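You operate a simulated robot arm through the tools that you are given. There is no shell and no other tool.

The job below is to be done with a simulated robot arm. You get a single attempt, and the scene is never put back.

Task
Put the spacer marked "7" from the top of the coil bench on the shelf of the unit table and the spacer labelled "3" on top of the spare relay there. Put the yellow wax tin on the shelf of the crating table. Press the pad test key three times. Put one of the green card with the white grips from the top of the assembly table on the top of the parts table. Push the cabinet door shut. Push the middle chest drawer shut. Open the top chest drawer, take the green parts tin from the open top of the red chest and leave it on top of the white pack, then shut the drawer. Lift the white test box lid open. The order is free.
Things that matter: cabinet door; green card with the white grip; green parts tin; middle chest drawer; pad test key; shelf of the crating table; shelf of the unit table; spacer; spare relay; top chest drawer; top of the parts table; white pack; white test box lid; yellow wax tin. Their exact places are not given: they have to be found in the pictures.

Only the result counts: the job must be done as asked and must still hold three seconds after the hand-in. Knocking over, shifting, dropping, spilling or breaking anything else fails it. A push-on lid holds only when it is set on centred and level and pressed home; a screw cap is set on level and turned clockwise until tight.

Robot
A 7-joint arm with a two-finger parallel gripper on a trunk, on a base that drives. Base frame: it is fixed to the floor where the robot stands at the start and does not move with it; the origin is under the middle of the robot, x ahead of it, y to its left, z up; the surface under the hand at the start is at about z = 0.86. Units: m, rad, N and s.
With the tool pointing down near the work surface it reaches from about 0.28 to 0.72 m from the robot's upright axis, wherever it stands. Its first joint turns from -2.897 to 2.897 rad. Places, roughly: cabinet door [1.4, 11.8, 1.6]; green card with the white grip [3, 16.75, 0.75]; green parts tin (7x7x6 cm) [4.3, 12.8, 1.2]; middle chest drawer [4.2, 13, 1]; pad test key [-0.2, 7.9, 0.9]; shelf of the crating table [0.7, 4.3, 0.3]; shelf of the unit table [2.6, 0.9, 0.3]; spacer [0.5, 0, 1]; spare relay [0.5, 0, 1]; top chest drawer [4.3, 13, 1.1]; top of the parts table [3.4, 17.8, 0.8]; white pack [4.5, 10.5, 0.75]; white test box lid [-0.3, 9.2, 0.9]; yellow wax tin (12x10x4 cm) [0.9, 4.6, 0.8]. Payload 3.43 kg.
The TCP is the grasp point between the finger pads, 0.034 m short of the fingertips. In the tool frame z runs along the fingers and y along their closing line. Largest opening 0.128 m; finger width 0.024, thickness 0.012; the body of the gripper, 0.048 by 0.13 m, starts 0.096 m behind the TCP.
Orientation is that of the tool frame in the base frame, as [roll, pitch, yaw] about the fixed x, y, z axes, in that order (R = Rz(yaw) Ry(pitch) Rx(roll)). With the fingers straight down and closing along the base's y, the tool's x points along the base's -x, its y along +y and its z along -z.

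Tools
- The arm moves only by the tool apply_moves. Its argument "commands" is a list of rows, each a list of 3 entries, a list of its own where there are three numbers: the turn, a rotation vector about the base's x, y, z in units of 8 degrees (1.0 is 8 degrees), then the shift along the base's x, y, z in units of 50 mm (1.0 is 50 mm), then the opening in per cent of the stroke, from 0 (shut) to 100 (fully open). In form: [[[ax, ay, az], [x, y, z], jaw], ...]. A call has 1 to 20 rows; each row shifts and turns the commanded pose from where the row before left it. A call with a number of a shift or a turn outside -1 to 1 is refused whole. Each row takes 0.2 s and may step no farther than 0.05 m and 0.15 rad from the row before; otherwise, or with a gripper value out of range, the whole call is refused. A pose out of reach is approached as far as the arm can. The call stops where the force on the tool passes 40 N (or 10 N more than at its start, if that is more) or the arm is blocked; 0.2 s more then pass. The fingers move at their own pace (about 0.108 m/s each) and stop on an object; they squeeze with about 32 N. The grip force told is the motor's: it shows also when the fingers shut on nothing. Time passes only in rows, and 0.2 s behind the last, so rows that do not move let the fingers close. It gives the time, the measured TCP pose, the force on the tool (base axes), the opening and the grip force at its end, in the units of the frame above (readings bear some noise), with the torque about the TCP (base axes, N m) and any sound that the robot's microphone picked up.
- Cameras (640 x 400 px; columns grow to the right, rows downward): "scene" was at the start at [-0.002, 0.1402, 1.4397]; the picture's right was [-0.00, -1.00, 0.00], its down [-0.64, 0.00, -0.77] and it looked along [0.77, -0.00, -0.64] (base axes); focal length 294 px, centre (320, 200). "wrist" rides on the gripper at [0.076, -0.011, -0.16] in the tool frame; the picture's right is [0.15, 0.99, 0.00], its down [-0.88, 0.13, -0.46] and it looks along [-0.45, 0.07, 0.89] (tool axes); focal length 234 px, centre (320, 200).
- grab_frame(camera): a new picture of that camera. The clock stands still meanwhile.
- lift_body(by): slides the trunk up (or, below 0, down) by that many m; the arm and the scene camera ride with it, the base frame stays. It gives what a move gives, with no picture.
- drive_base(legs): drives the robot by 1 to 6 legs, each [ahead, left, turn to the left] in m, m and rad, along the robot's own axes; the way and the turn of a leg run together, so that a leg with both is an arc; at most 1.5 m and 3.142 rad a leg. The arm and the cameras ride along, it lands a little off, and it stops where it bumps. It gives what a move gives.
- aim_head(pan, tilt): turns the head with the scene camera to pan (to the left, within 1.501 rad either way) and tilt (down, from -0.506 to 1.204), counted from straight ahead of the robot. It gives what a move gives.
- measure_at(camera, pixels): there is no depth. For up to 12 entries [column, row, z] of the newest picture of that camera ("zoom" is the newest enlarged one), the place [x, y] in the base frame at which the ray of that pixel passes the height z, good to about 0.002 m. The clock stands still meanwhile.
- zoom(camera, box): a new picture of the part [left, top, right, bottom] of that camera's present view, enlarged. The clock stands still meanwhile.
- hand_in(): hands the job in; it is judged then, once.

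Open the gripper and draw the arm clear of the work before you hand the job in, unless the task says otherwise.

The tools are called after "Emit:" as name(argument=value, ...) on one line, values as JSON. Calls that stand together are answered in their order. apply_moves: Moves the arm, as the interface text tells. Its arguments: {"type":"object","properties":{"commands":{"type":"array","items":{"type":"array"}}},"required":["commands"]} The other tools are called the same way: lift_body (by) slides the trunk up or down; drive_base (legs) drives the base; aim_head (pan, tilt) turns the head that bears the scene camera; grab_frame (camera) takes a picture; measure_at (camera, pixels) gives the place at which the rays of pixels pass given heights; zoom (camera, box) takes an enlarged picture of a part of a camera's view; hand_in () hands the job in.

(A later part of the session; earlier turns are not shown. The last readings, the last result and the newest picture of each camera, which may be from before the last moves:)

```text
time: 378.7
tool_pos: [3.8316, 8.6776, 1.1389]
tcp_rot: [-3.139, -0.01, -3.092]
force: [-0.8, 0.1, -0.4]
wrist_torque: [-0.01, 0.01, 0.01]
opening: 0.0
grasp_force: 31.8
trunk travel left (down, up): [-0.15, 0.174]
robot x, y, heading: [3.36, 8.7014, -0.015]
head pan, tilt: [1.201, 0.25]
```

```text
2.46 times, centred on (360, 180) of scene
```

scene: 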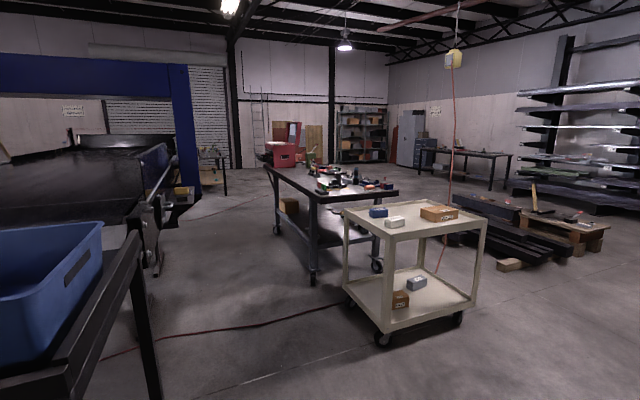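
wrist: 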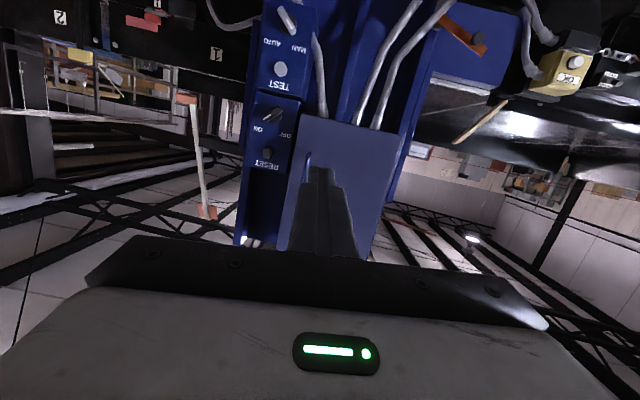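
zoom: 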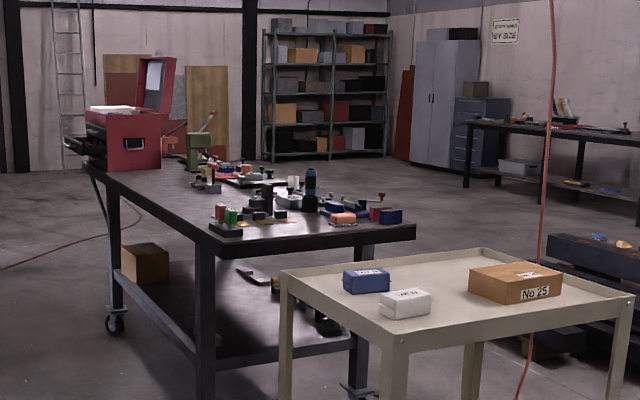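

The red chest stands on a dark wheeled table at about (4.3, 13), drawers facing west; the white pack is on the cream trolley near (4.5, 10.5). I strafe north up the corridor between machine and table, with x≈3.6.

Emit:
drive_base(legs=[[0.25, 0.3, 0.016], [0, 1.4, 0]])

Emit:
aim_head(pan=0.6, tilt=0.4)

Emit:
grab_frame(camera="scene")

```text
time: 395.0
tool_pos: [4.0709, 10.3541, 1.1397]
tcp_rot: [-3.141, -0.009, -3.052]
force: [-0.6, 0.0, 0.7]
wrist_torque: [0.0, 0.01, -0.02]
opening: 0.0
grasp_force: 32.9
trunk travel left (down, up): [-0.15, 0.174]
robot x, y, heading: [3.5987, 10.3562, 0.023]
head pan, tilt: [1.201, 0.25]
```

```text
time: 396.0
tool_pos: [4.0718, 10.3548, 1.1408]
tcp_rot: [-3.139, -0.012, -3.052]
force: [-0.7, 0.5, -0.1]
wrist_torque: [-0.01, -0.02, -0.03]
opening: 0.0001
grasp_force: 32.1
trunk travel left (down, up): [-0.15, 0.174]
robot x, y, heading: [3.5964, 10.3595, 0.023]
head pan, tilt: [0.6, 0.4]
```

```text
taken
```

scene: 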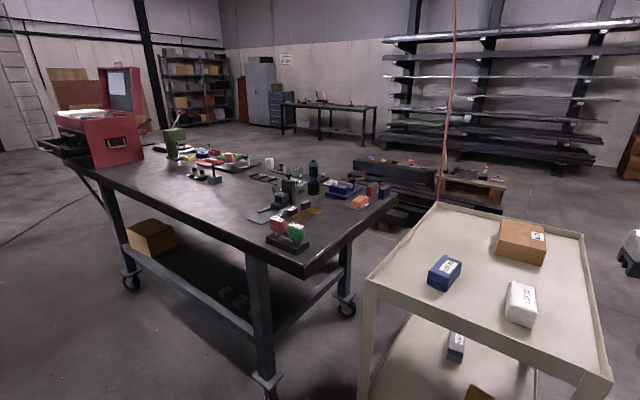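

The white pack is at (521,303) on the trolley. I zoom and measure it while here.

Emit:
zoom(camera="scene", box=[360, 200, 620, 360])

Emit:
measure_at(camera="scene", pixels=[[510, 318, 0.73], [510, 318, 0.7], [519, 285, 0.78], [522, 308, 0.78], [445, 290, 0.73], [366, 284, 0.75], [608, 384, 0.75], [437, 205, 0.75], [583, 236, 0.75]])

```text
2.46 times, centred on (490, 280) of scene
```

zoom: 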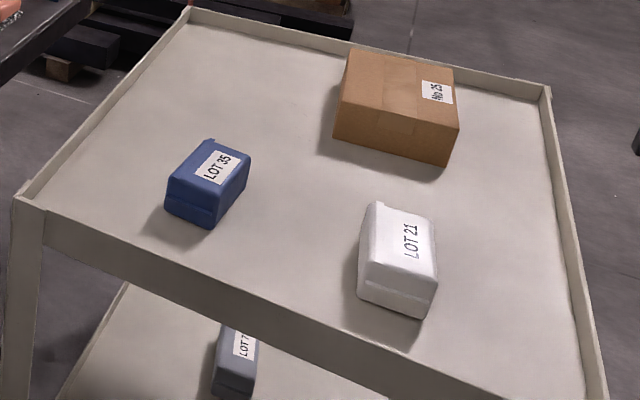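

```text
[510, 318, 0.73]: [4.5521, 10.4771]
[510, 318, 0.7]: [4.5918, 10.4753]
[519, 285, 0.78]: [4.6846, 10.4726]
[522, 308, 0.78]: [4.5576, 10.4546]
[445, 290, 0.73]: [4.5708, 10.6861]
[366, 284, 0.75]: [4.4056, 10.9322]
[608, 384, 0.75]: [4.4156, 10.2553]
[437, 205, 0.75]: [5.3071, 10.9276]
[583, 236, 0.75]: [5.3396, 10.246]
```

White pack at about (4.61, 10.465). I continue north toward the chest, keeping a bit further from the table.

Emit:
drive_base(legs=[[-0.08, 1.2, -0.02], [0, 1.1, 0]])

Emit:
aim_head(pan=0.3, tilt=0.4)

Emit:
grab_frame(camera="scene")

```text
time: 418.7
tool_pos: [4.0176, 12.6686, 1.1387]
tcp_rot: [-3.14, -0.011, -3.122]
force: [0.6, -0.6, -0.6]
wrist_torque: [-0.05, -0.02, -0.03]
opening: 0.0
grasp_force: 31.6
trunk travel left (down, up): [-0.15, 0.174]
robot x, y, heading: [3.5427, 12.7088, -0.048]
head pan, tilt: [0.6, 0.4]
```

```text
time: 419.5
tool_pos: [4.019, 12.6701, 1.1392]
tcp_rot: [-3.14, -0.01, -3.122]
force: [-0.3, 0.1, -0.6]
wrist_torque: [-0.02, 0.01, 0.0]
opening: 0.0001
grasp_force: 31.9
trunk travel left (down, up): [-0.15, 0.174]
robot x, y, heading: [3.5454, 12.7056, -0.043]
head pan, tilt: [0.3, 0.4]
```

```text
taken
```

scene: 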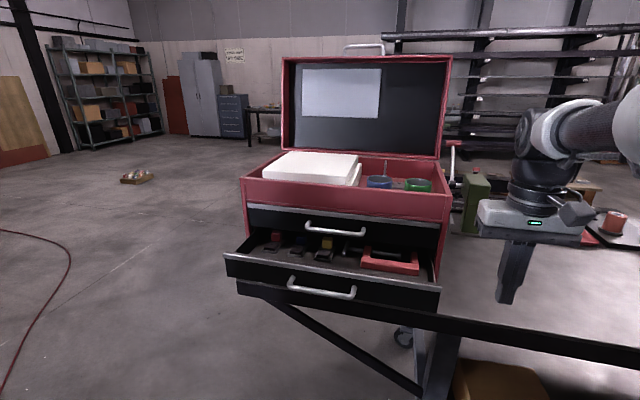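

The chest: middle drawer open (handle at (320,290)), top drawer closed (handle (335,228)), tray with a white foam block, a blue and a green tin (417,185). I zoom for detail.

Emit:
zoom(camera="scene", box=[215, 140, 465, 320])

Emit:
zoom(camera="scene", box=[340, 150, 460, 220])

```text
2.22 times, centred on (340, 230) of scene
```

zoom: 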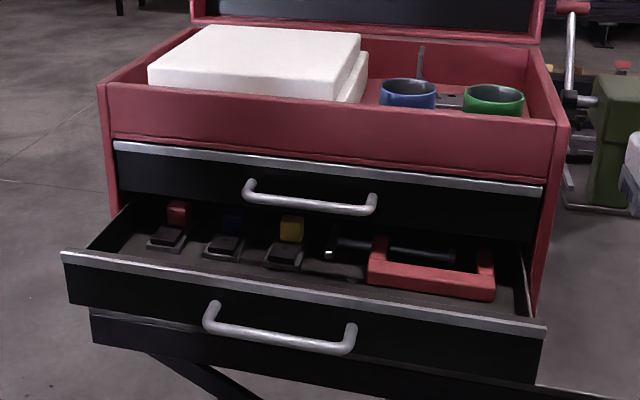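

```text
5.33 times, centred on (400, 185) of scene
```

zoom: 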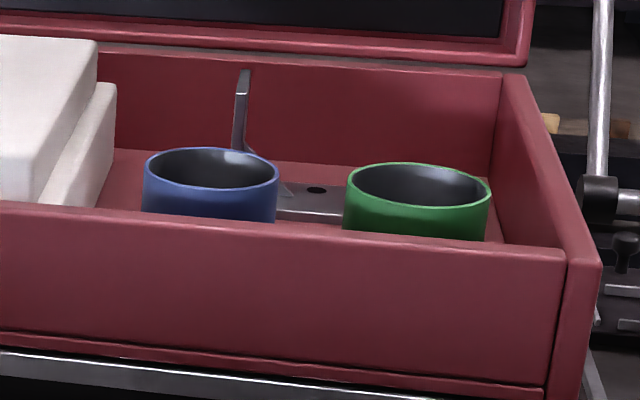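

I take the wrist view to triangulate the chest.

Emit:
grab_frame(camera="wrist")

Emit:
measure_at(camera="scene", pixels=[[450, 194, 1.2], [450, 194, 1.15], [242, 177, 1.2], [242, 177, 1.15], [227, 254, 1.0], [440, 292, 1.0], [227, 254, 1.05], [440, 292, 1.05], [320, 293, 1.0], [335, 230, 1.1], [417, 185, 1.15], [417, 185, 1.2]])

```text
taken
```

wrist: 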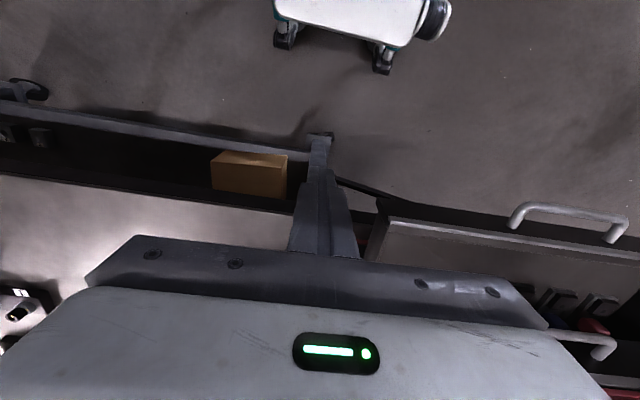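

```text
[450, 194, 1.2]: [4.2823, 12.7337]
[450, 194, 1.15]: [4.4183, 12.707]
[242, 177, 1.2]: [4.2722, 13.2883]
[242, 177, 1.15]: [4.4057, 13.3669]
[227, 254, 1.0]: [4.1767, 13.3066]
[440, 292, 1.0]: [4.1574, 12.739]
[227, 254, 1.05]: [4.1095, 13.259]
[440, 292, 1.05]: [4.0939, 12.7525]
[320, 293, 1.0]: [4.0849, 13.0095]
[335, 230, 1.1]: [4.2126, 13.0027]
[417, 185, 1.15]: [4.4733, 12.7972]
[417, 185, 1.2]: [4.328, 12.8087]
```

Emit:
zoom(camera="wrist", box=[350, 180, 640, 360])

Emit:
measure_at(camera="wrist", pixels=[[385, 218, 0.98], [385, 218, 1.0], [385, 218, 1.02], [385, 218, 1.05], [570, 208, 0.98], [570, 208, 1.0], [570, 208, 1.03]])

```text
2.21 times, centred on (495, 270) of wrist
```

zoom: 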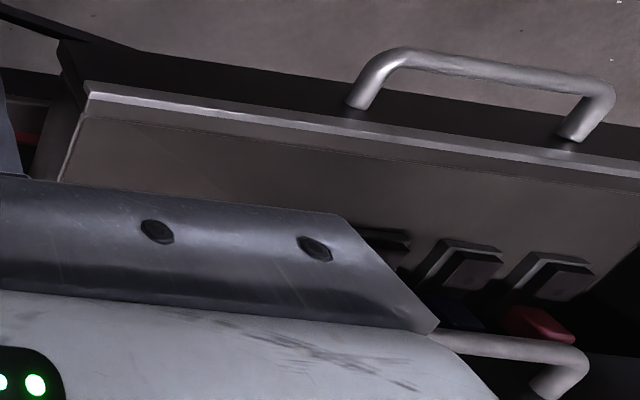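

```text
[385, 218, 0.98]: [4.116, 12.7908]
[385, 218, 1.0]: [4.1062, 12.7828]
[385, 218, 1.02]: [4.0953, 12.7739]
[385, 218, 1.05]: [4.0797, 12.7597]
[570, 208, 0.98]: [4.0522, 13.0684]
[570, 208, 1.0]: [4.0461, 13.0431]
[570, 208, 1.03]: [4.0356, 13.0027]
```

Triangulated: middle drawer handle bar at about (4.028, 12.99, 1.05), drawer face x≈4.06. I back off for room and move in front of it.

Emit:
drive_base(legs=[[-0.16, 0, 0], [0, 0.29, 0.045]])

Emit:
aim_head(pan=0.0, tilt=0.5)

Emit:
grab_frame(camera="scene")

Emit:
grab_frame(camera="wrist")

```text
time: 423.9
tool_pos: [3.8695, 12.9911, 1.1397]
tcp_rot: [-3.14, -0.011, -3.081]
force: [0.0, -0.1, 0.1]
wrist_torque: [0.0, -0.03, -0.01]
opening: 0.0
grasp_force: 32.0
trunk travel left (down, up): [-0.15, 0.174]
robot x, y, heading: [3.3996, 13.0068, -0.001]
head pan, tilt: [0.3, 0.4]
```

```text
time: 424.7
tool_pos: [3.871, 12.9911, 1.1393]
tcp_rot: [-3.141, -0.011, -3.08]
force: [-1.0, -0.4, -0.1]
wrist_torque: [0.01, 0.01, 0.01]
opening: 0.0002
grasp_force: 32.0
trunk travel left (down, up): [-0.15, 0.174]
robot x, y, heading: [3.3973, 13.0062, -0.006]
head pan, tilt: [0.0, 0.499]
```

```text
taken
```

scene: 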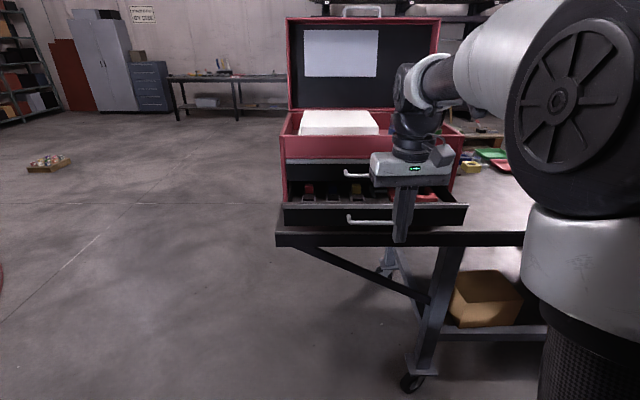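

```text
taken
```

wrist: 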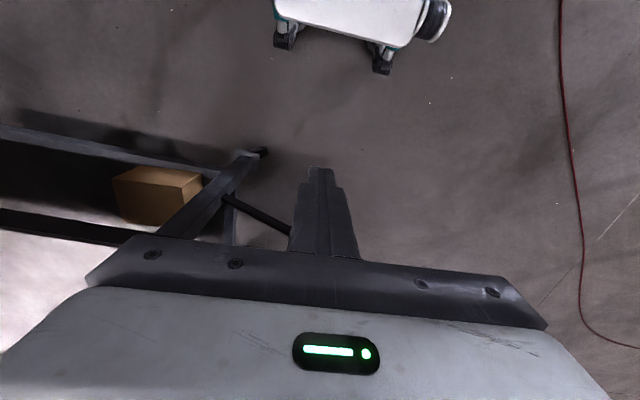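

I zoom on the two handles in this view and measure them.

Emit:
zoom(camera="scene", box=[270, 130, 470, 250])

Emit:
measure_at(camera="zoom", pixels=[[300, 293, 1.02], [300, 293, 1.05], [300, 293, 1.08], [290, 148, 1.1], [290, 148, 1.14], [290, 148, 1.18], [45, 243, 1.05], [45, 243, 1.09], [620, 247, 1.09], [50, 35, 1.25], [600, 45, 1.25]])

```text
3.20 times, centred on (370, 190) of scene
```

zoom: 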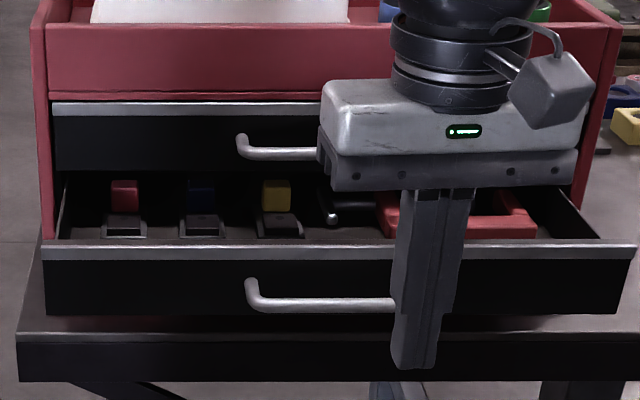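

```text
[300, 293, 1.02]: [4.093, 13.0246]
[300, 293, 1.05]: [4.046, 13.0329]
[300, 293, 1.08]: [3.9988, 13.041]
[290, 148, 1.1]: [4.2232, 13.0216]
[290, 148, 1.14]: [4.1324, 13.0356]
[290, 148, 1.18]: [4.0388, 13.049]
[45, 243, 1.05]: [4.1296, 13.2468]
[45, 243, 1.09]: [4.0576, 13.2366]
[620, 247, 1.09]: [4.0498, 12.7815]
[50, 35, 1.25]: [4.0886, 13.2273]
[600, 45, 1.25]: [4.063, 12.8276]
```

Bars: middle ≈(4.025, 13.0, 1.05), top ≈(4.125, 13.0, 1.14). I tilt the closed fingers to point forward in front of the middle handle.

Emit:
apply_moves(commands=[[[0, 0, 0], [0.5, 0.1, 0.5], 0], [[0, -1, 0], [0.5, 0, 0.3], 0], [[0, -1, 0], [0, 0, 0], 0], [[0, -1, 0], [0, 0, 0], 0], [[0, -1, 0], [0, 0, 0], 0], [[0, -1, 0], [0, 0, 0], 0], [[0, -1, 0], [0, 0, 0], 0], [[0, -1, 0], [0, 0, 0], 0], [[0, -1, 0], [0, 0, 0], 0], [[0, -1, 0], [0, 0, 0], 0], [[0, 0, 0], [0, 0, 0], 0]])

Emit:
grab_frame(camera="scene")

Emit:
grab_frame(camera="wrist")

```text
time: 427.1
tool_pos: [3.9194, 12.9962, 1.179]
tcp_rot: [-2.958, 1.241, -2.952]
force: [-0.3, 0.2, -0.4]
wrist_torque: [0.01, -0.04, -0.04]
opening: 0.0003
grasp_force: 32.1
trunk travel left (down, up): [-0.15, 0.174]
robot x, y, heading: [3.3955, 13.007, -0.003]
head pan, tilt: [0.0, 0.499]
```

```text
taken
```

scene: 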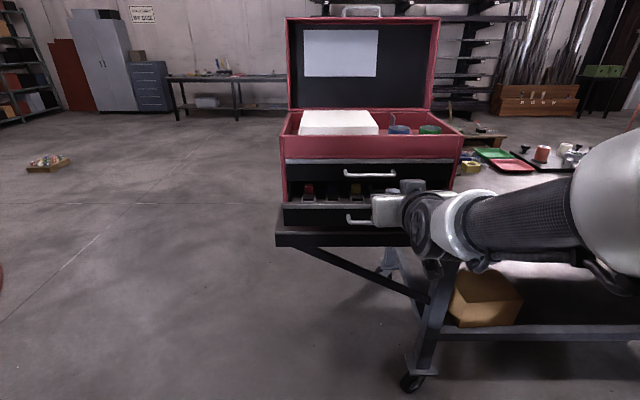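

```text
taken
```

wrist: 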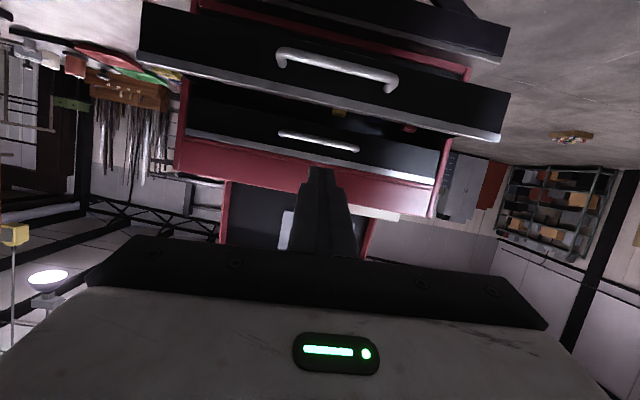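

The wrist camera sees both handles: middle (337,68), top (318,142). I measure them with this second viewpoint.

Emit:
zoom(camera="wrist", box=[240, 20, 440, 180])

Emit:
measure_at(camera="zoom", pixels=[[320, 130, 1.03], [320, 130, 1.05], [320, 130, 1.07], [282, 305, 1.12], [282, 305, 1.14], [282, 305, 1.16]])

```text
2.50 times, centred on (340, 100) of wrist
```

zoom: 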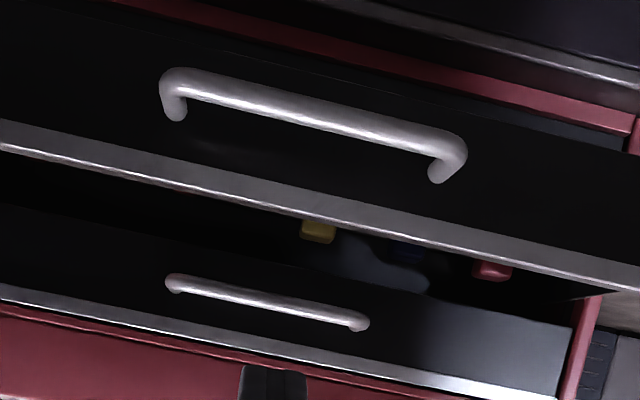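

```text
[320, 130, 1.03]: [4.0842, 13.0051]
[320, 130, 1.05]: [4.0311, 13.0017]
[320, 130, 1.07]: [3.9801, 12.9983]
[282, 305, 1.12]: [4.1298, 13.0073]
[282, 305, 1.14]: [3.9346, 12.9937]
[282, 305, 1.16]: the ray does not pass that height
```

Middle bar at z≈1.047. I lower the fingertips to that height in front of it.

Emit:
apply_moves(commands=[[[0, 0, 0], [0, 0.05, -0.8], 0], [[0, 0, 0], [0, 0, -0.8], 0], [[0, 0, 0], [0, 0, -0.8], 0], [[0, 0, 0], [0, 0, 0], 0]])

Emit:
zoom(camera="wrist", box=[200, 60, 480, 260])

Emit:
zoom(camera="scene", box=[270, 130, 470, 250])

```text
time: 428.1
tool_pos: [3.9225, 12.998, 1.0577]
tcp_rot: [-2.959, 1.24, -2.952]
force: [0.4, 0.1, -0.5]
wrist_torque: [-0.04, -0.03, -0.02]
opening: 0.0001
grasp_force: 32.0
trunk travel left (down, up): [-0.15, 0.174]
robot x, y, heading: [3.3988, 13.0079, 0.003]
head pan, tilt: [0.0, 0.499]
```

```text
2.00 times, centred on (340, 160) of wrist
```

zoom: 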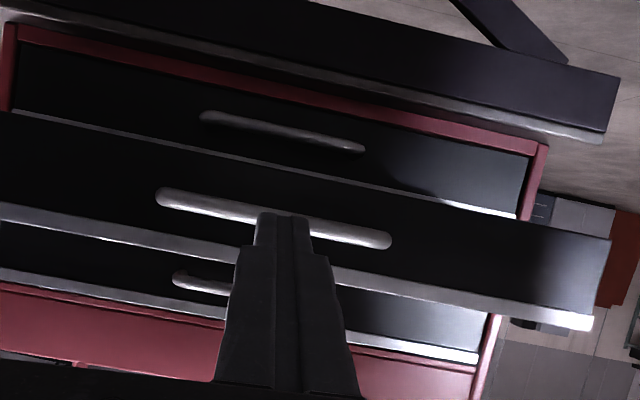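

```text
3.20 times, centred on (370, 190) of scene
```

zoom: 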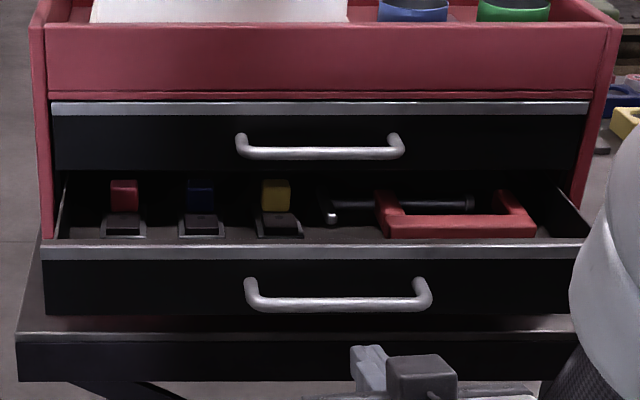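

Tip is aligned with the open drawer's handle. I push forward.

Emit:
apply_moves(commands=[[[0, 0, 0], [0.6, 0, 0], 0], [[0, 0, 0], [0.6, 0, 0], 0], [[0, 0, 0], [0.6, 0, 0], 0], [[0, 0, 0], [0.6, 0, 0], 0], [[0, 0, 0], [0, 0, 0], 0]])

Emit:
zoom(camera="wrist", box=[200, 60, 480, 260])

Emit:
zoom(camera="scene", box=[270, 130, 470, 250])

```text
time: 429.3
tool_pos: [4.0433, 12.9965, 1.0577]
tcp_rot: [-2.958, 1.239, -2.952]
force: [-0.8, 0.1, -0.1]
wrist_torque: [0.02, -0.02, -0.01]
opening: 0.0001
grasp_force: 32.2
trunk travel left (down, up): [-0.15, 0.174]
robot x, y, heading: [3.398, 13.0084, -0.006]
head pan, tilt: [0.0, 0.499]
```

```text
2.00 times, centred on (340, 160) of wrist
```

zoom: 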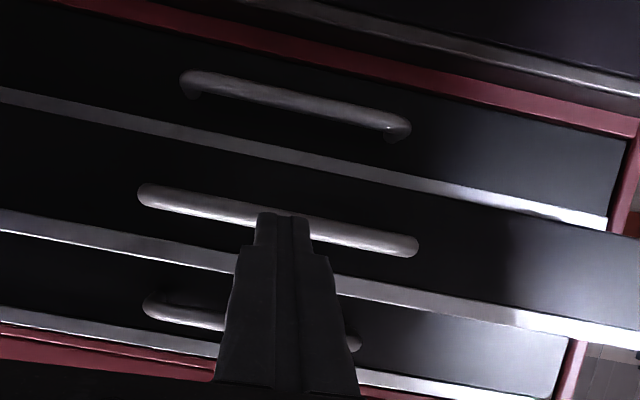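

```text
3.20 times, centred on (370, 190) of scene
```

zoom: 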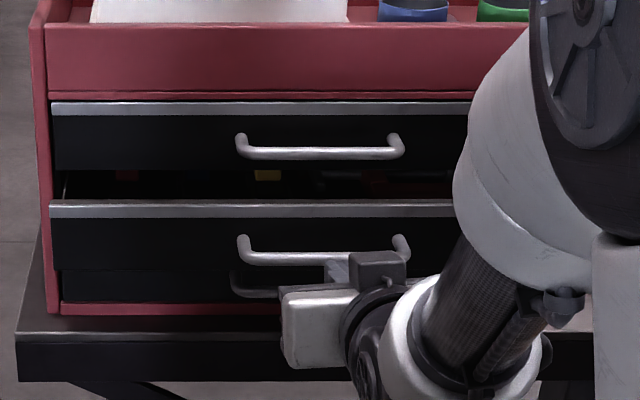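

The drawer is moving in. I keep pushing in smaller steps until it stops.

Emit:
apply_moves(commands=[[[0, 0, 0], [0.4, 0, 0], 0], [[0, 0, 0], [0.4, 0, 0], 0], [[0, 0, 0], [0.3, 0, 0], 0], [[0, 0, 0], [0.2, 0, 0], 0], [[0, 0, 0], [0.2, 0, 0], 0], [[0, 0, 0], [0.2, 0, 0], 0], [[0, 0, 0], [0.2, 0, 0], 0], [[0, 0, 0], [0, 0, 0], 0]])

Emit:
zoom(camera="scene", box=[270, 130, 470, 250])

Emit:
zoom(camera="wrist", box=[200, 60, 480, 260])

```text
time: 431.1
tool_pos: [4.1334, 12.9978, 1.0587]
tcp_rot: [-2.961, 1.237, -2.952]
force: [-32.8, -0.1, 1.1]
wrist_torque: [0.05, 0.44, 0.14]
opening: 0.0
grasp_force: 32.3
trunk travel left (down, up): [-0.15, 0.174]
robot x, y, heading: [3.3992, 13.0051, -0.005]
head pan, tilt: [0.0, 0.499]
```

```text
3.20 times, centred on (370, 190) of scene
```

zoom: 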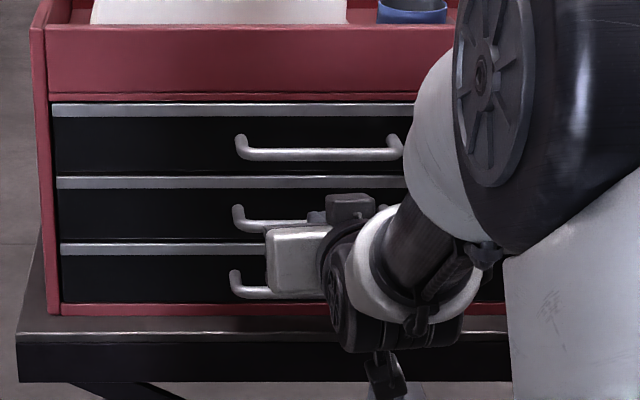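

```text
2.00 times, centred on (340, 160) of wrist
```

zoom: 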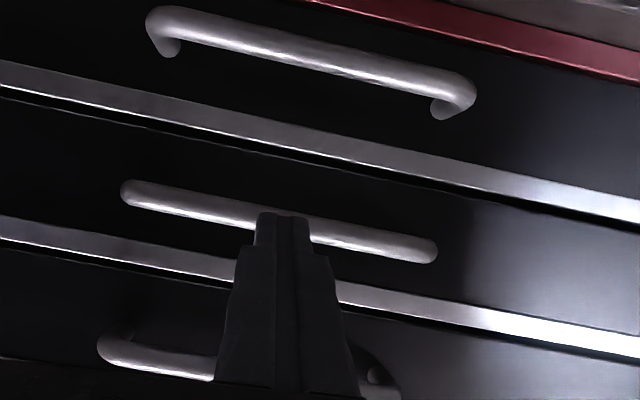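

The middle drawer is shut (33 N against the stop). I retreat, raise the hand and bring the tool back to vertical.

Emit:
apply_moves(commands=[[[0, 0, 0], [-0.8, 0, 0], 0], [[0, 0, 0], [-0.9, 0, 0], 0], [[0, 0, 0], [-0.9, 0, 0.2], 0], [[0, 0, 0], [-0.9, 0, 0.4], 0], [[0, 1, 0], [-0.6, 0, 0.6], 0], [[0, 1, 0], [0, 0, 0.6], 0], [[0, 1, 0], [0, 0, 0.6], 0], [[0, 1, 0], [0, 0, 0.4], 0], [[0, 1, 0], [0, 0, 0.4], 0], [[0, 1, 0], [0, 0, 0.4], 0], [[0, 1, 0], [0, 0, 0], 0], [[0, 1, 0], [0, 0, 0], 0], [[0, 0.9, 0], [0, 0, 0], 0], [[0, 0, 0], [0, 0, 0], 0]])

Emit:
grab_frame(camera="scene")

```text
time: 434.1
tool_pos: [3.931, 12.9977, 1.2396]
tcp_rot: [-3.138, 0.002, -3.08]
force: [-0.2, 0.5, 0.0]
wrist_torque: [0.02, 0.01, -0.01]
opening: 0.0
grasp_force: 31.5
trunk travel left (down, up): [-0.15, 0.174]
robot x, y, heading: [3.401, 13.0056, -0.007]
head pan, tilt: [0.0, 0.499]
```

```text
taken
```

scene: 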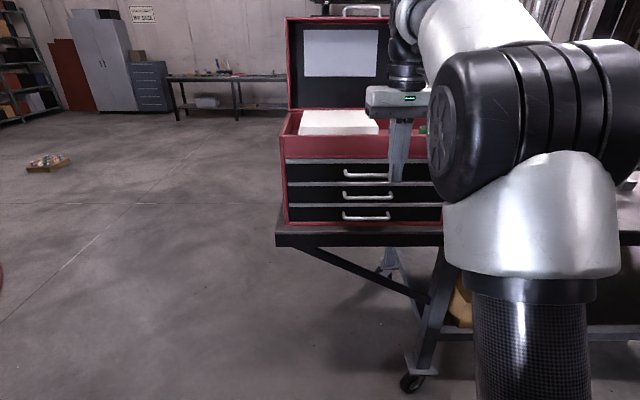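

All three drawers look flush. I zoom to measure the top handle and tray rim, and turn the hand by 90°.

Emit:
apply_moves(commands=[[[0, 0, 1], [0, 0, 0], 16], [[0, 0, 1], [0, 0, 0], 16], [[0, 0, 1], [0, 0, 0], 16], [[0, 0, 1], [0, 0, 0], 16], [[0, 0, 1], [0, 0, 0], 16], [[0, 0, 1], [0, 0, 0], 16], [[0, 0, 1], [0, 0, 0], 16], [[0, 0, 1], [0, 0, 0], 16], [[0, 0, 1], [0, 0, 0], 16], [[0, 0, 1], [0, 0, 0], 16], [[0, 0, 0.81], [0, 0, 0], 16], [[0, 0, 0], [0, 0, 0], 16]])

Emit:
zoom(camera="scene", box=[270, 100, 430, 230])

Emit:
grab_frame(camera="wrist")

```text
time: 436.7
tool_pos: [3.9298, 12.9986, 1.2387]
tcp_rot: [-3.139, 0.002, -1.569]
force: [0.3, 0.2, -0.5]
wrist_torque: [0.0, -0.01, -0.04]
opening: 0.0204
grasp_force: 0.0
trunk travel left (down, up): [-0.15, 0.174]
robot x, y, heading: [3.4008, 13.0076, 0.001]
head pan, tilt: [0.0, 0.499]
```

```text
3.08 times, centred on (350, 165) of scene
```

zoom: 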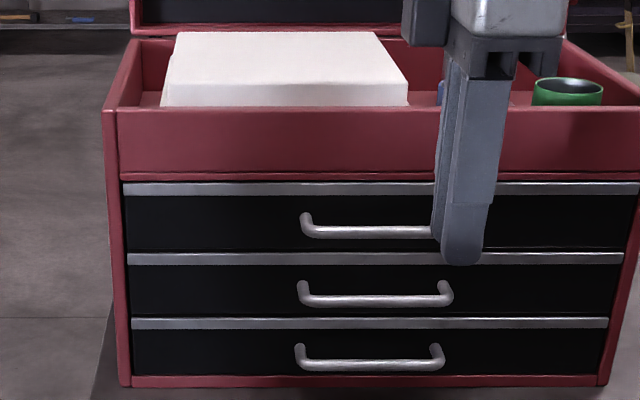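

```text
taken
```

wrist: 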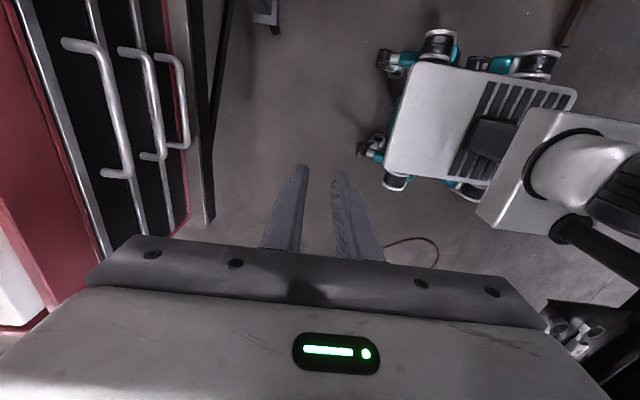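

I measure the top handle bar in the wrist view (≈(108,110)) and scene zoom (≈(370,230)).

Emit:
measure_at(camera="zoom", pixels=[[370, 230, 1.1], [370, 230, 1.11], [370, 230, 1.12], [370, 230, 1.13], [300, 108, 1.22], [300, 108, 1.24], [380, 300, 1.047], [568, 90, 1.22]])

Emit:
measure_at(camera="wrist", pixels=[[110, 110, 1.1], [110, 110, 1.11], [110, 110, 1.12], [110, 110, 1.13], [152, 105, 1.047], [152, 105, 1.06]])

Emit:
zoom(camera="wrist", box=[20, 20, 220, 220])

```text
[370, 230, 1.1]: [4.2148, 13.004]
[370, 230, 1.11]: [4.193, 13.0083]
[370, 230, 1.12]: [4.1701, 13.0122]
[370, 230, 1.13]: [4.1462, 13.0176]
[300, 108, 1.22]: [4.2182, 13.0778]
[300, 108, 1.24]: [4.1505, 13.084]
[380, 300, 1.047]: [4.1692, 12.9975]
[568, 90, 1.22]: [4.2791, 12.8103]
```

```text
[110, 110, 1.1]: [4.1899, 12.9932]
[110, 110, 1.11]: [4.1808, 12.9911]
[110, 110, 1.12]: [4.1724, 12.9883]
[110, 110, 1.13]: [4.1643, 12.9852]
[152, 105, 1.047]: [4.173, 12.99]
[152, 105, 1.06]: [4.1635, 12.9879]
```

```text
2.00 times, centred on (120, 120) of wrist
```

zoom: 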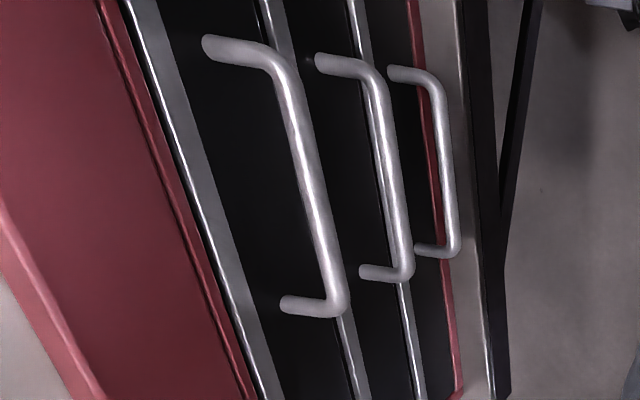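

Both views put the top bar at (4.171, 13.0, 1.12), rim z≈1.225. I drive 0.15 m closer and tilt the tool 20° forward.

Emit:
drive_base(legs=[[0.15, 0, 0]])

Emit:
apply_moves(commands=[[[0, -0.9, 0], [0.3, 0, 0], 18], [[0, -0.9, 0], [0.3, 0, 0], 18], [[0, -0.7, 0], [0.3, 0, 0], 18], [[0, 0, 0], [0, 0, 0], 18]])

Emit:
grab_frame(camera="wrist")

Emit:
grab_frame(camera="scene")

```text
time: 438.1
tool_pos: [4.0831, 12.9981, 1.2402]
tcp_rot: [-3.138, 0.002, -1.57]
force: [1.1, -0.1, -0.4]
wrist_torque: [0.01, 0.02, 0.01]
opening: 0.0205
grasp_force: 0.1
trunk travel left (down, up): [-0.15, 0.174]
robot x, y, heading: [3.5482, 13.0065, -0.007]
head pan, tilt: [0.0, 0.499]
```

```text
time: 439.1
tool_pos: [4.1273, 12.997, 1.2395]
tcp_rot: [-2.787, 0.003, -1.57]
force: [0.0, 0.0, -0.4]
wrist_torque: [0.03, 0.0, -0.01]
opening: 0.0231
grasp_force: 0.1
trunk travel left (down, up): [-0.15, 0.174]
robot x, y, heading: [3.5506, 13.0065, -0.009]
head pan, tilt: [0.0, 0.499]
```

```text
taken
```

wrist: 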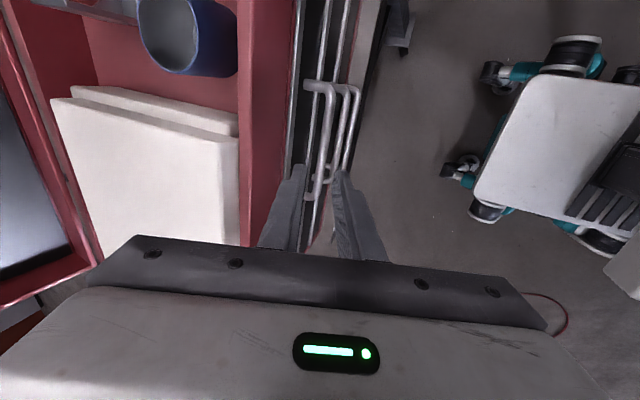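

```text
taken
```

scene: 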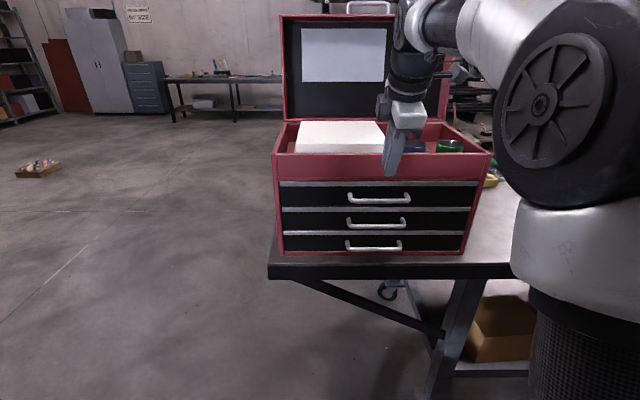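

The tool is tilted 20°, handle visible at (325,130). I zoom and measure precisely.

Emit:
zoom(camera="wrist", box=[260, 60, 400, 220])

Emit:
zoom(camera="scene", box=[320, 160, 440, 260])

```text
2.50 times, centred on (330, 140) of wrist
```

zoom: 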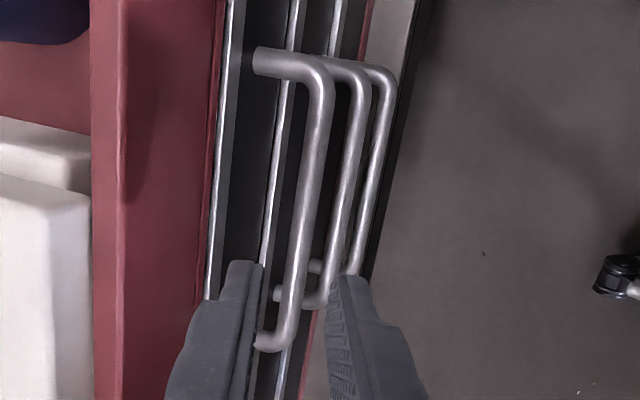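

```text
4.00 times, centred on (380, 210) of scene
```

zoom: 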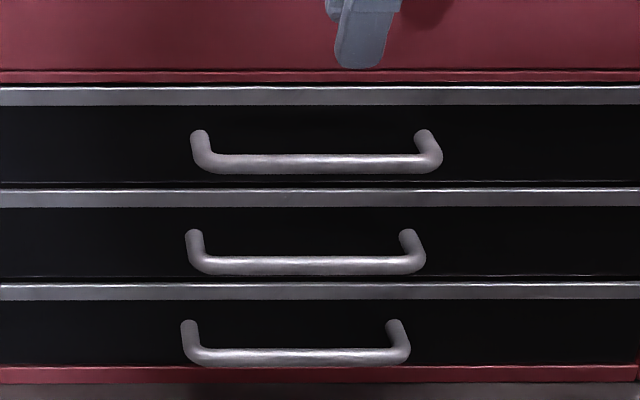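

Emit:
measure_at(camera="zoom", pixels=[[317, 163, 1.11], [317, 163, 1.12], [317, 163, 1.13], [200, 137, 1.12], [425, 137, 1.12], [317, 137, 1.12]])

Emit:
zoom(camera="wrist", box=[260, 60, 400, 220])

Emit:
measure_at(camera="zoom", pixels=[[308, 190, 1.11], [308, 190, 1.12], [308, 190, 1.13], [318, 100, 1.12], [292, 300, 1.12], [265, 60, 1.12], [258, 340, 1.12]])

```text
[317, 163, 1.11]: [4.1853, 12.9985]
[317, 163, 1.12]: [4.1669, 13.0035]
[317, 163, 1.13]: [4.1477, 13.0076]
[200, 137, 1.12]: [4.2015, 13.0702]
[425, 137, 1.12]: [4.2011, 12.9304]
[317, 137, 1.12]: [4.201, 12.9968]
```

```text
2.50 times, centred on (330, 140) of wrist
```

zoom: 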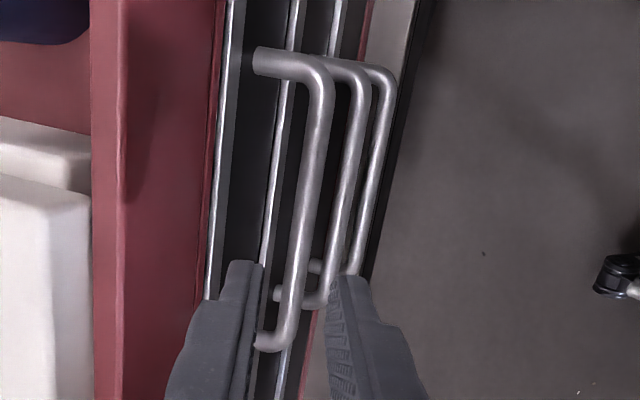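

```text
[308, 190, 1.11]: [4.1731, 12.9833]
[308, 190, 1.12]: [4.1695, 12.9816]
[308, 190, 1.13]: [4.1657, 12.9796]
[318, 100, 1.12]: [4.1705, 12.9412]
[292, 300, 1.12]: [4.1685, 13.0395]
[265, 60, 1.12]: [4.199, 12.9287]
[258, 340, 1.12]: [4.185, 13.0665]
```

Bar at (4.169, 13.0, 1.119), drawer face x≈4.203. I descend along the tool axis toward the bar and check before the last step.

Emit:
apply_moves(commands=[[[0, 0, 0], [0.14, 0.02, -0.5], 16], [[0, 0, 0], [0.17, 0.02, -0.5], 16], [[0, 0, 0], [0.17, 0.02, -0.46], 16], [[0, 0, 0], [0, 0, 0], 16]])

Emit:
zoom(camera="wrist", box=[240, 80, 400, 220])

Emit:
zoom(camera="scene", box=[320, 160, 440, 260])

```text
time: 440.1
tool_pos: [4.1516, 12.9981, 1.1672]
tcp_rot: [-2.788, 0.004, -1.571]
force: [-0.1, 0.9, -0.8]
wrist_torque: [-0.02, 0.01, -0.03]
opening: 0.0205
grasp_force: 0.1
trunk travel left (down, up): [-0.15, 0.174]
robot x, y, heading: [3.5518, 13.0072, -0.01]
head pan, tilt: [0.0, 0.499]
```

```text
2.86 times, centred on (320, 150) of wrist
```

zoom: 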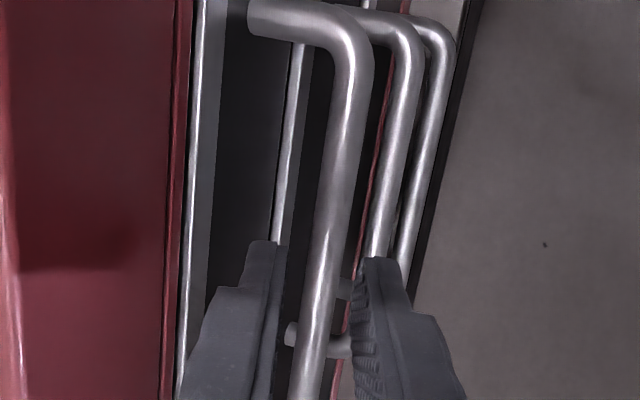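

```text
4.00 times, centred on (380, 210) of scene
```

zoom: 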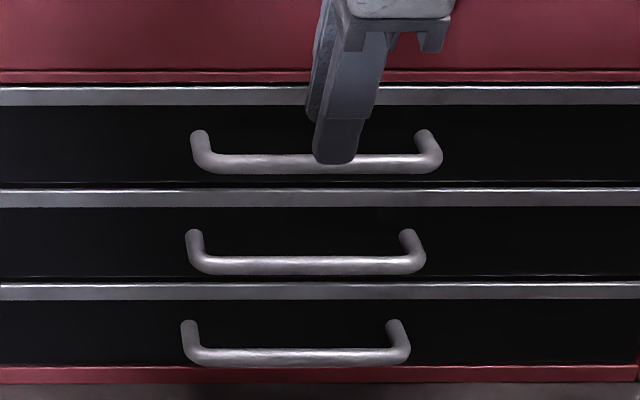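

The bar runs between the finger tips. I make the last step down and close.

Emit:
apply_moves(commands=[[[0, 0, 0], [0.1, 0, -0.28], 16], [[0, 0, 0], [0.1, 0, -0.28], 16], [[0, 0, 0], [0, 0, 0], 0], [[0, 0, 0], [0, 0, 0], 0], [[0, 0, 0], [0, 0, 0], 0]])

Emit:
zoom(camera="wrist", box=[240, 80, 400, 220])

```text
time: 441.3
tool_pos: [4.1595, 13.0009, 1.1417]
tcp_rot: [-2.79, 0.004, -1.569]
force: [-4.1, 0.5, -0.5]
wrist_torque: [0.12, 0.1, 0.78]
opening: 0.0116
grasp_force: 44.8
trunk travel left (down, up): [-0.15, 0.174]
robot x, y, heading: [3.5487, 13.004, -0.006]
head pan, tilt: [0.0, 0.499]
```

```text
2.86 times, centred on (320, 150) of wrist
```

zoom: 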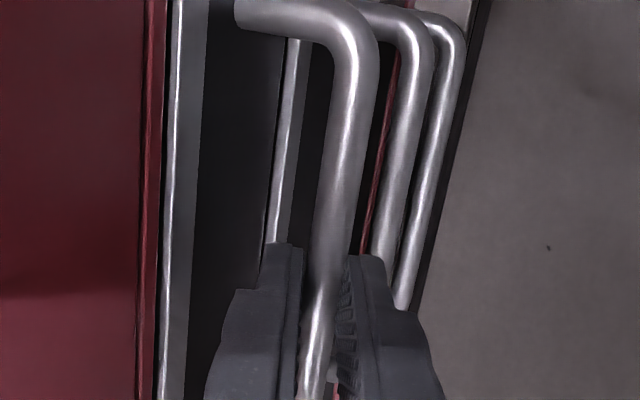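

The handle is gripped (11.6 mm). I pull the drawer out along -x.

Emit:
apply_moves(commands=[[[0, 0, 0], [-0.3, 0, 0], 0], [[0, 0, 0], [-0.5, 0, 0], 0], [[0, 0, 0], [-0.6, 0, 0], 0], [[0, 0, 0], [-0.6, 0, 0], 0], [[0, 0, 0], [-0.6, 0, 0], 0], [[0, 0, 0], [-0.4, 0, 0], 0], [[0, 0, 0], [0, 0, 0], 0]])

Emit:
grab_frame(camera="scene")

```text
time: 442.9
tool_pos: [4.0122, 13.0011, 1.1412]
tcp_rot: [-2.786, 0.001, -1.571]
force: [0.7, 1.9, 7.6]
wrist_torque: [0.55, -0.04, 0.95]
opening: 0.0117
grasp_force: 45.1
trunk travel left (down, up): [-0.15, 0.174]
robot x, y, heading: [3.5488, 13.0044, -0.008]
head pan, tilt: [0.0, 0.499]
```

```text
taken
```

scene: 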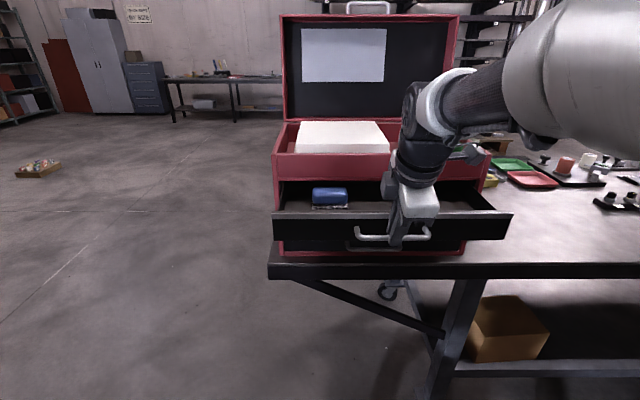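

The drawer is out ~15 cm. I pull a little further to see whether it has more travel.

Emit:
apply_moves(commands=[[[0, 0, 0], [-0.3, 0, 0], 0], [[0, 0, 0], [-0.3, 0, 0], 0], [[0, 0, 0], [-0.3, 0, 0], 0], [[0, 0, 0], [0, 0, 0], 0]])

Emit:
zoom(camera="scene", box=[250, 100, 530, 280])

```text
time: 443.9
tool_pos: [3.9638, 13.0001, 1.1404]
tcp_rot: [-2.789, 0.002, -1.57]
force: [-1.3, 4.3, 7.9]
wrist_torque: [-1.02, -0.09, 0.37]
opening: 0.0116
grasp_force: 45.3
trunk travel left (down, up): [-0.15, 0.174]
robot x, y, heading: [3.5454, 13.0063, -0.004]
head pan, tilt: [0.0, 0.499]
```

```text
2.22 times, centred on (390, 190) of scene
```

zoom: 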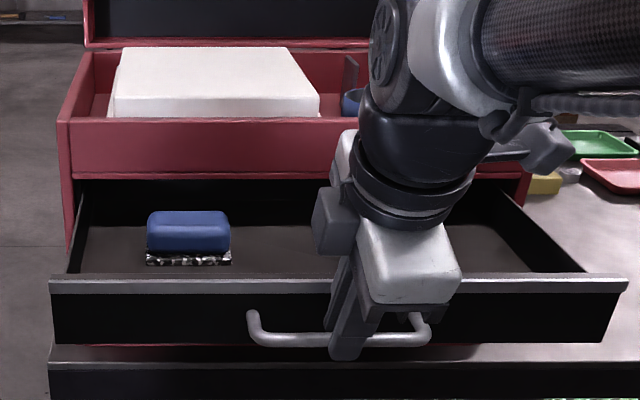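

The drawer is open about 20 cm. I release the handle and withdraw upward along the tool axis.

Emit:
apply_moves(commands=[[[0, 0, 0], [0, 0, 0], 17], [[0, 0, 0], [0, 0, 0], 17], [[0, 0, 0], [-0.17, 0, 0.46], 17], [[0, 0, 0], [-0.17, 0, 0.46], 17], [[0, 0, 0], [-0.17, 0, 0.46], 17], [[0, 0, 0], [-0.17, 0, 0.46], 17], [[0, 0, 0], [0, 0, 0.6], 17], [[0, 0, 0], [0, 0, 0], 17]])

Emit:
grab_frame(camera="scene")

```text
time: 445.7
tool_pos: [3.9325, 13.0012, 1.2625]
tcp_rot: [-2.789, 0.003, -1.572]
force: [0.3, -0.3, -0.6]
wrist_torque: [-0.01, 0.02, -0.02]
opening: 0.0222
grasp_force: 0.0
trunk travel left (down, up): [-0.15, 0.174]
robot x, y, heading: [3.5517, 13.0063, -0.005]
head pan, tilt: [0.0, 0.499]
```

```text
taken
```

scene: 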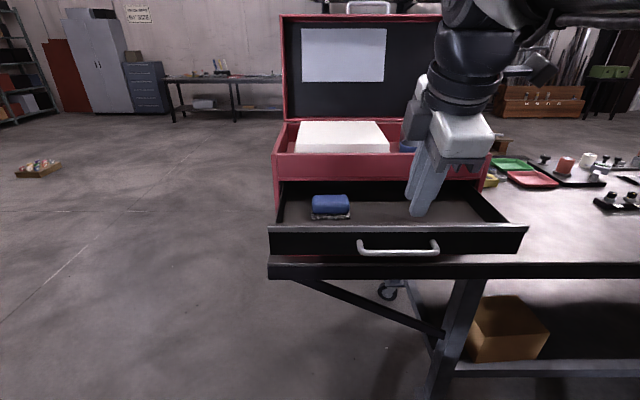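

The tin is in the tray at the right. I set the tool vertical, raise the trunk and drive 0.1 m closer to view the tray with the wrist camera.

Emit:
apply_moves(commands=[[[0, 0.9, 0], [0, 0, 0.2], 40], [[0, 0.9, 0], [0, 0, 0.2], 40], [[0, 0.73, 0], [0, 0, 0.2], 40], [[0, 0, 0], [0, 0, 0], 40]])

Emit:
lift_body(by=0.12)

Emit:
drive_base(legs=[[0.1, 0, 0]])

Emit:
grab_frame(camera="wrist")

Emit:
grab_frame(camera="scene")

```text
time: 446.7
tool_pos: [3.9315, 13.0013, 1.2918]
tcp_rot: [3.139, 0.004, -1.571]
force: [0.2, 0.5, -0.8]
wrist_torque: [0.01, 0.02, 0.0]
opening: 0.0512
grasp_force: 0.2
trunk travel left (down, up): [-0.15, 0.174]
robot x, y, heading: [3.5472, 13.0095, -0.002]
head pan, tilt: [0.0, 0.499]
```

```text
time: 448.2
tool_pos: [3.933, 13.0013, 1.4112]
tcp_rot: [3.139, 0.003, -1.571]
force: [0.8, -0.2, 0.6]
wrist_torque: [-0.01, 0.0, -0.05]
opening: 0.0511
grasp_force: 0.1
trunk travel left (down, up): [-0.27, 0.054]
robot x, y, heading: [3.5449, 13.0041, -0.005]
head pan, tilt: [0.0, 0.499]
```

```text
time: 449.4
tool_pos: [4.0331, 13.0008, 1.4114]
tcp_rot: [3.139, 0.004, -1.568]
force: [0.2, -0.8, 0.3]
wrist_torque: [0.01, 0.05, 0.02]
opening: 0.0512
grasp_force: 0.0
trunk travel left (down, up): [-0.27, 0.054]
robot x, y, heading: [3.6517, 13.0049, -0.004]
head pan, tilt: [0.0, 0.499]
```

```text
taken
```

wrist: 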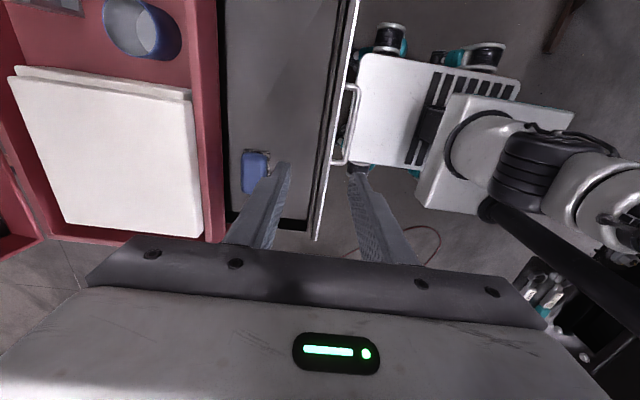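

```text
taken
```

scene: 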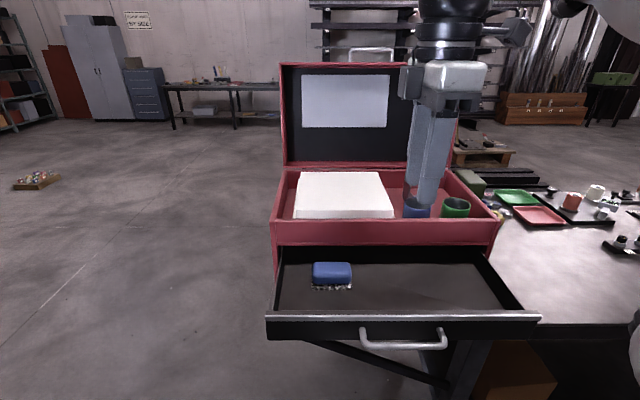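

The blue cup is at the top of the wrist view; the green one lies further toward -y. I move the hand that way for a view from above.

Emit:
apply_moves(commands=[[[0, 0, 0], [0.5, -0.8, 0], 80], [[0, 0, 0], [0.5, -0.8, 0], 80], [[0, 0, 0], [0.5, -0.8, 0], 80], [[0, 0, 0], [0.5, -0.6, 0], 80], [[0, 0, 0], [0, 0, 0], 80]])

Emit:
grab_frame(camera="wrist")

Emit:
zoom(camera="scene", box=[380, 150, 520, 250])

```text
time: 450.6
tool_pos: [4.1338, 12.8481, 1.4096]
tcp_rot: [3.14, 0.004, -1.569]
force: [-0.8, -0.4, -0.3]
wrist_torque: [-0.01, 0.01, 0.02]
opening: 0.1026
grasp_force: 0.1
trunk travel left (down, up): [-0.27, 0.054]
robot x, y, heading: [3.6501, 13.008, -0.005]
head pan, tilt: [0.0, 0.499]
```

```text
taken
```

wrist: 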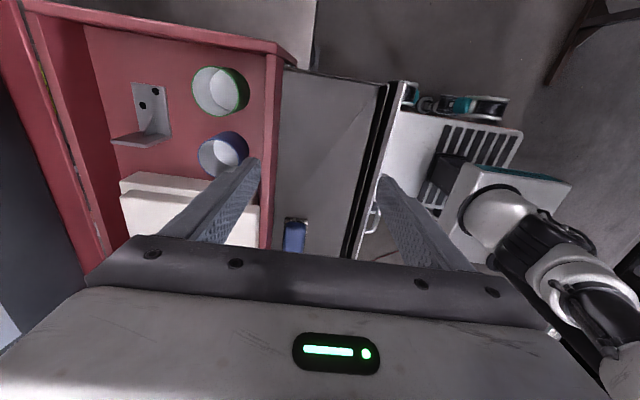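

```text
4.00 times, centred on (450, 200) of scene
```

zoom: 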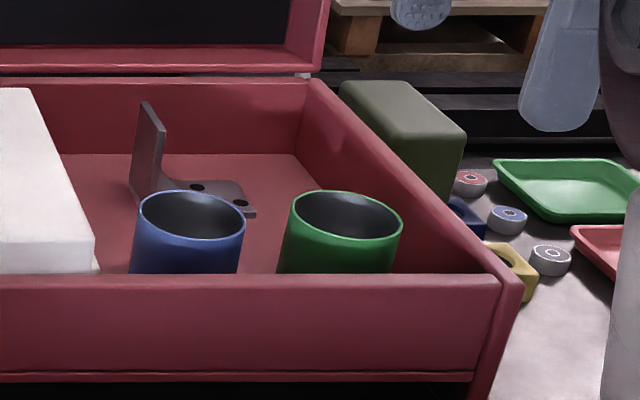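

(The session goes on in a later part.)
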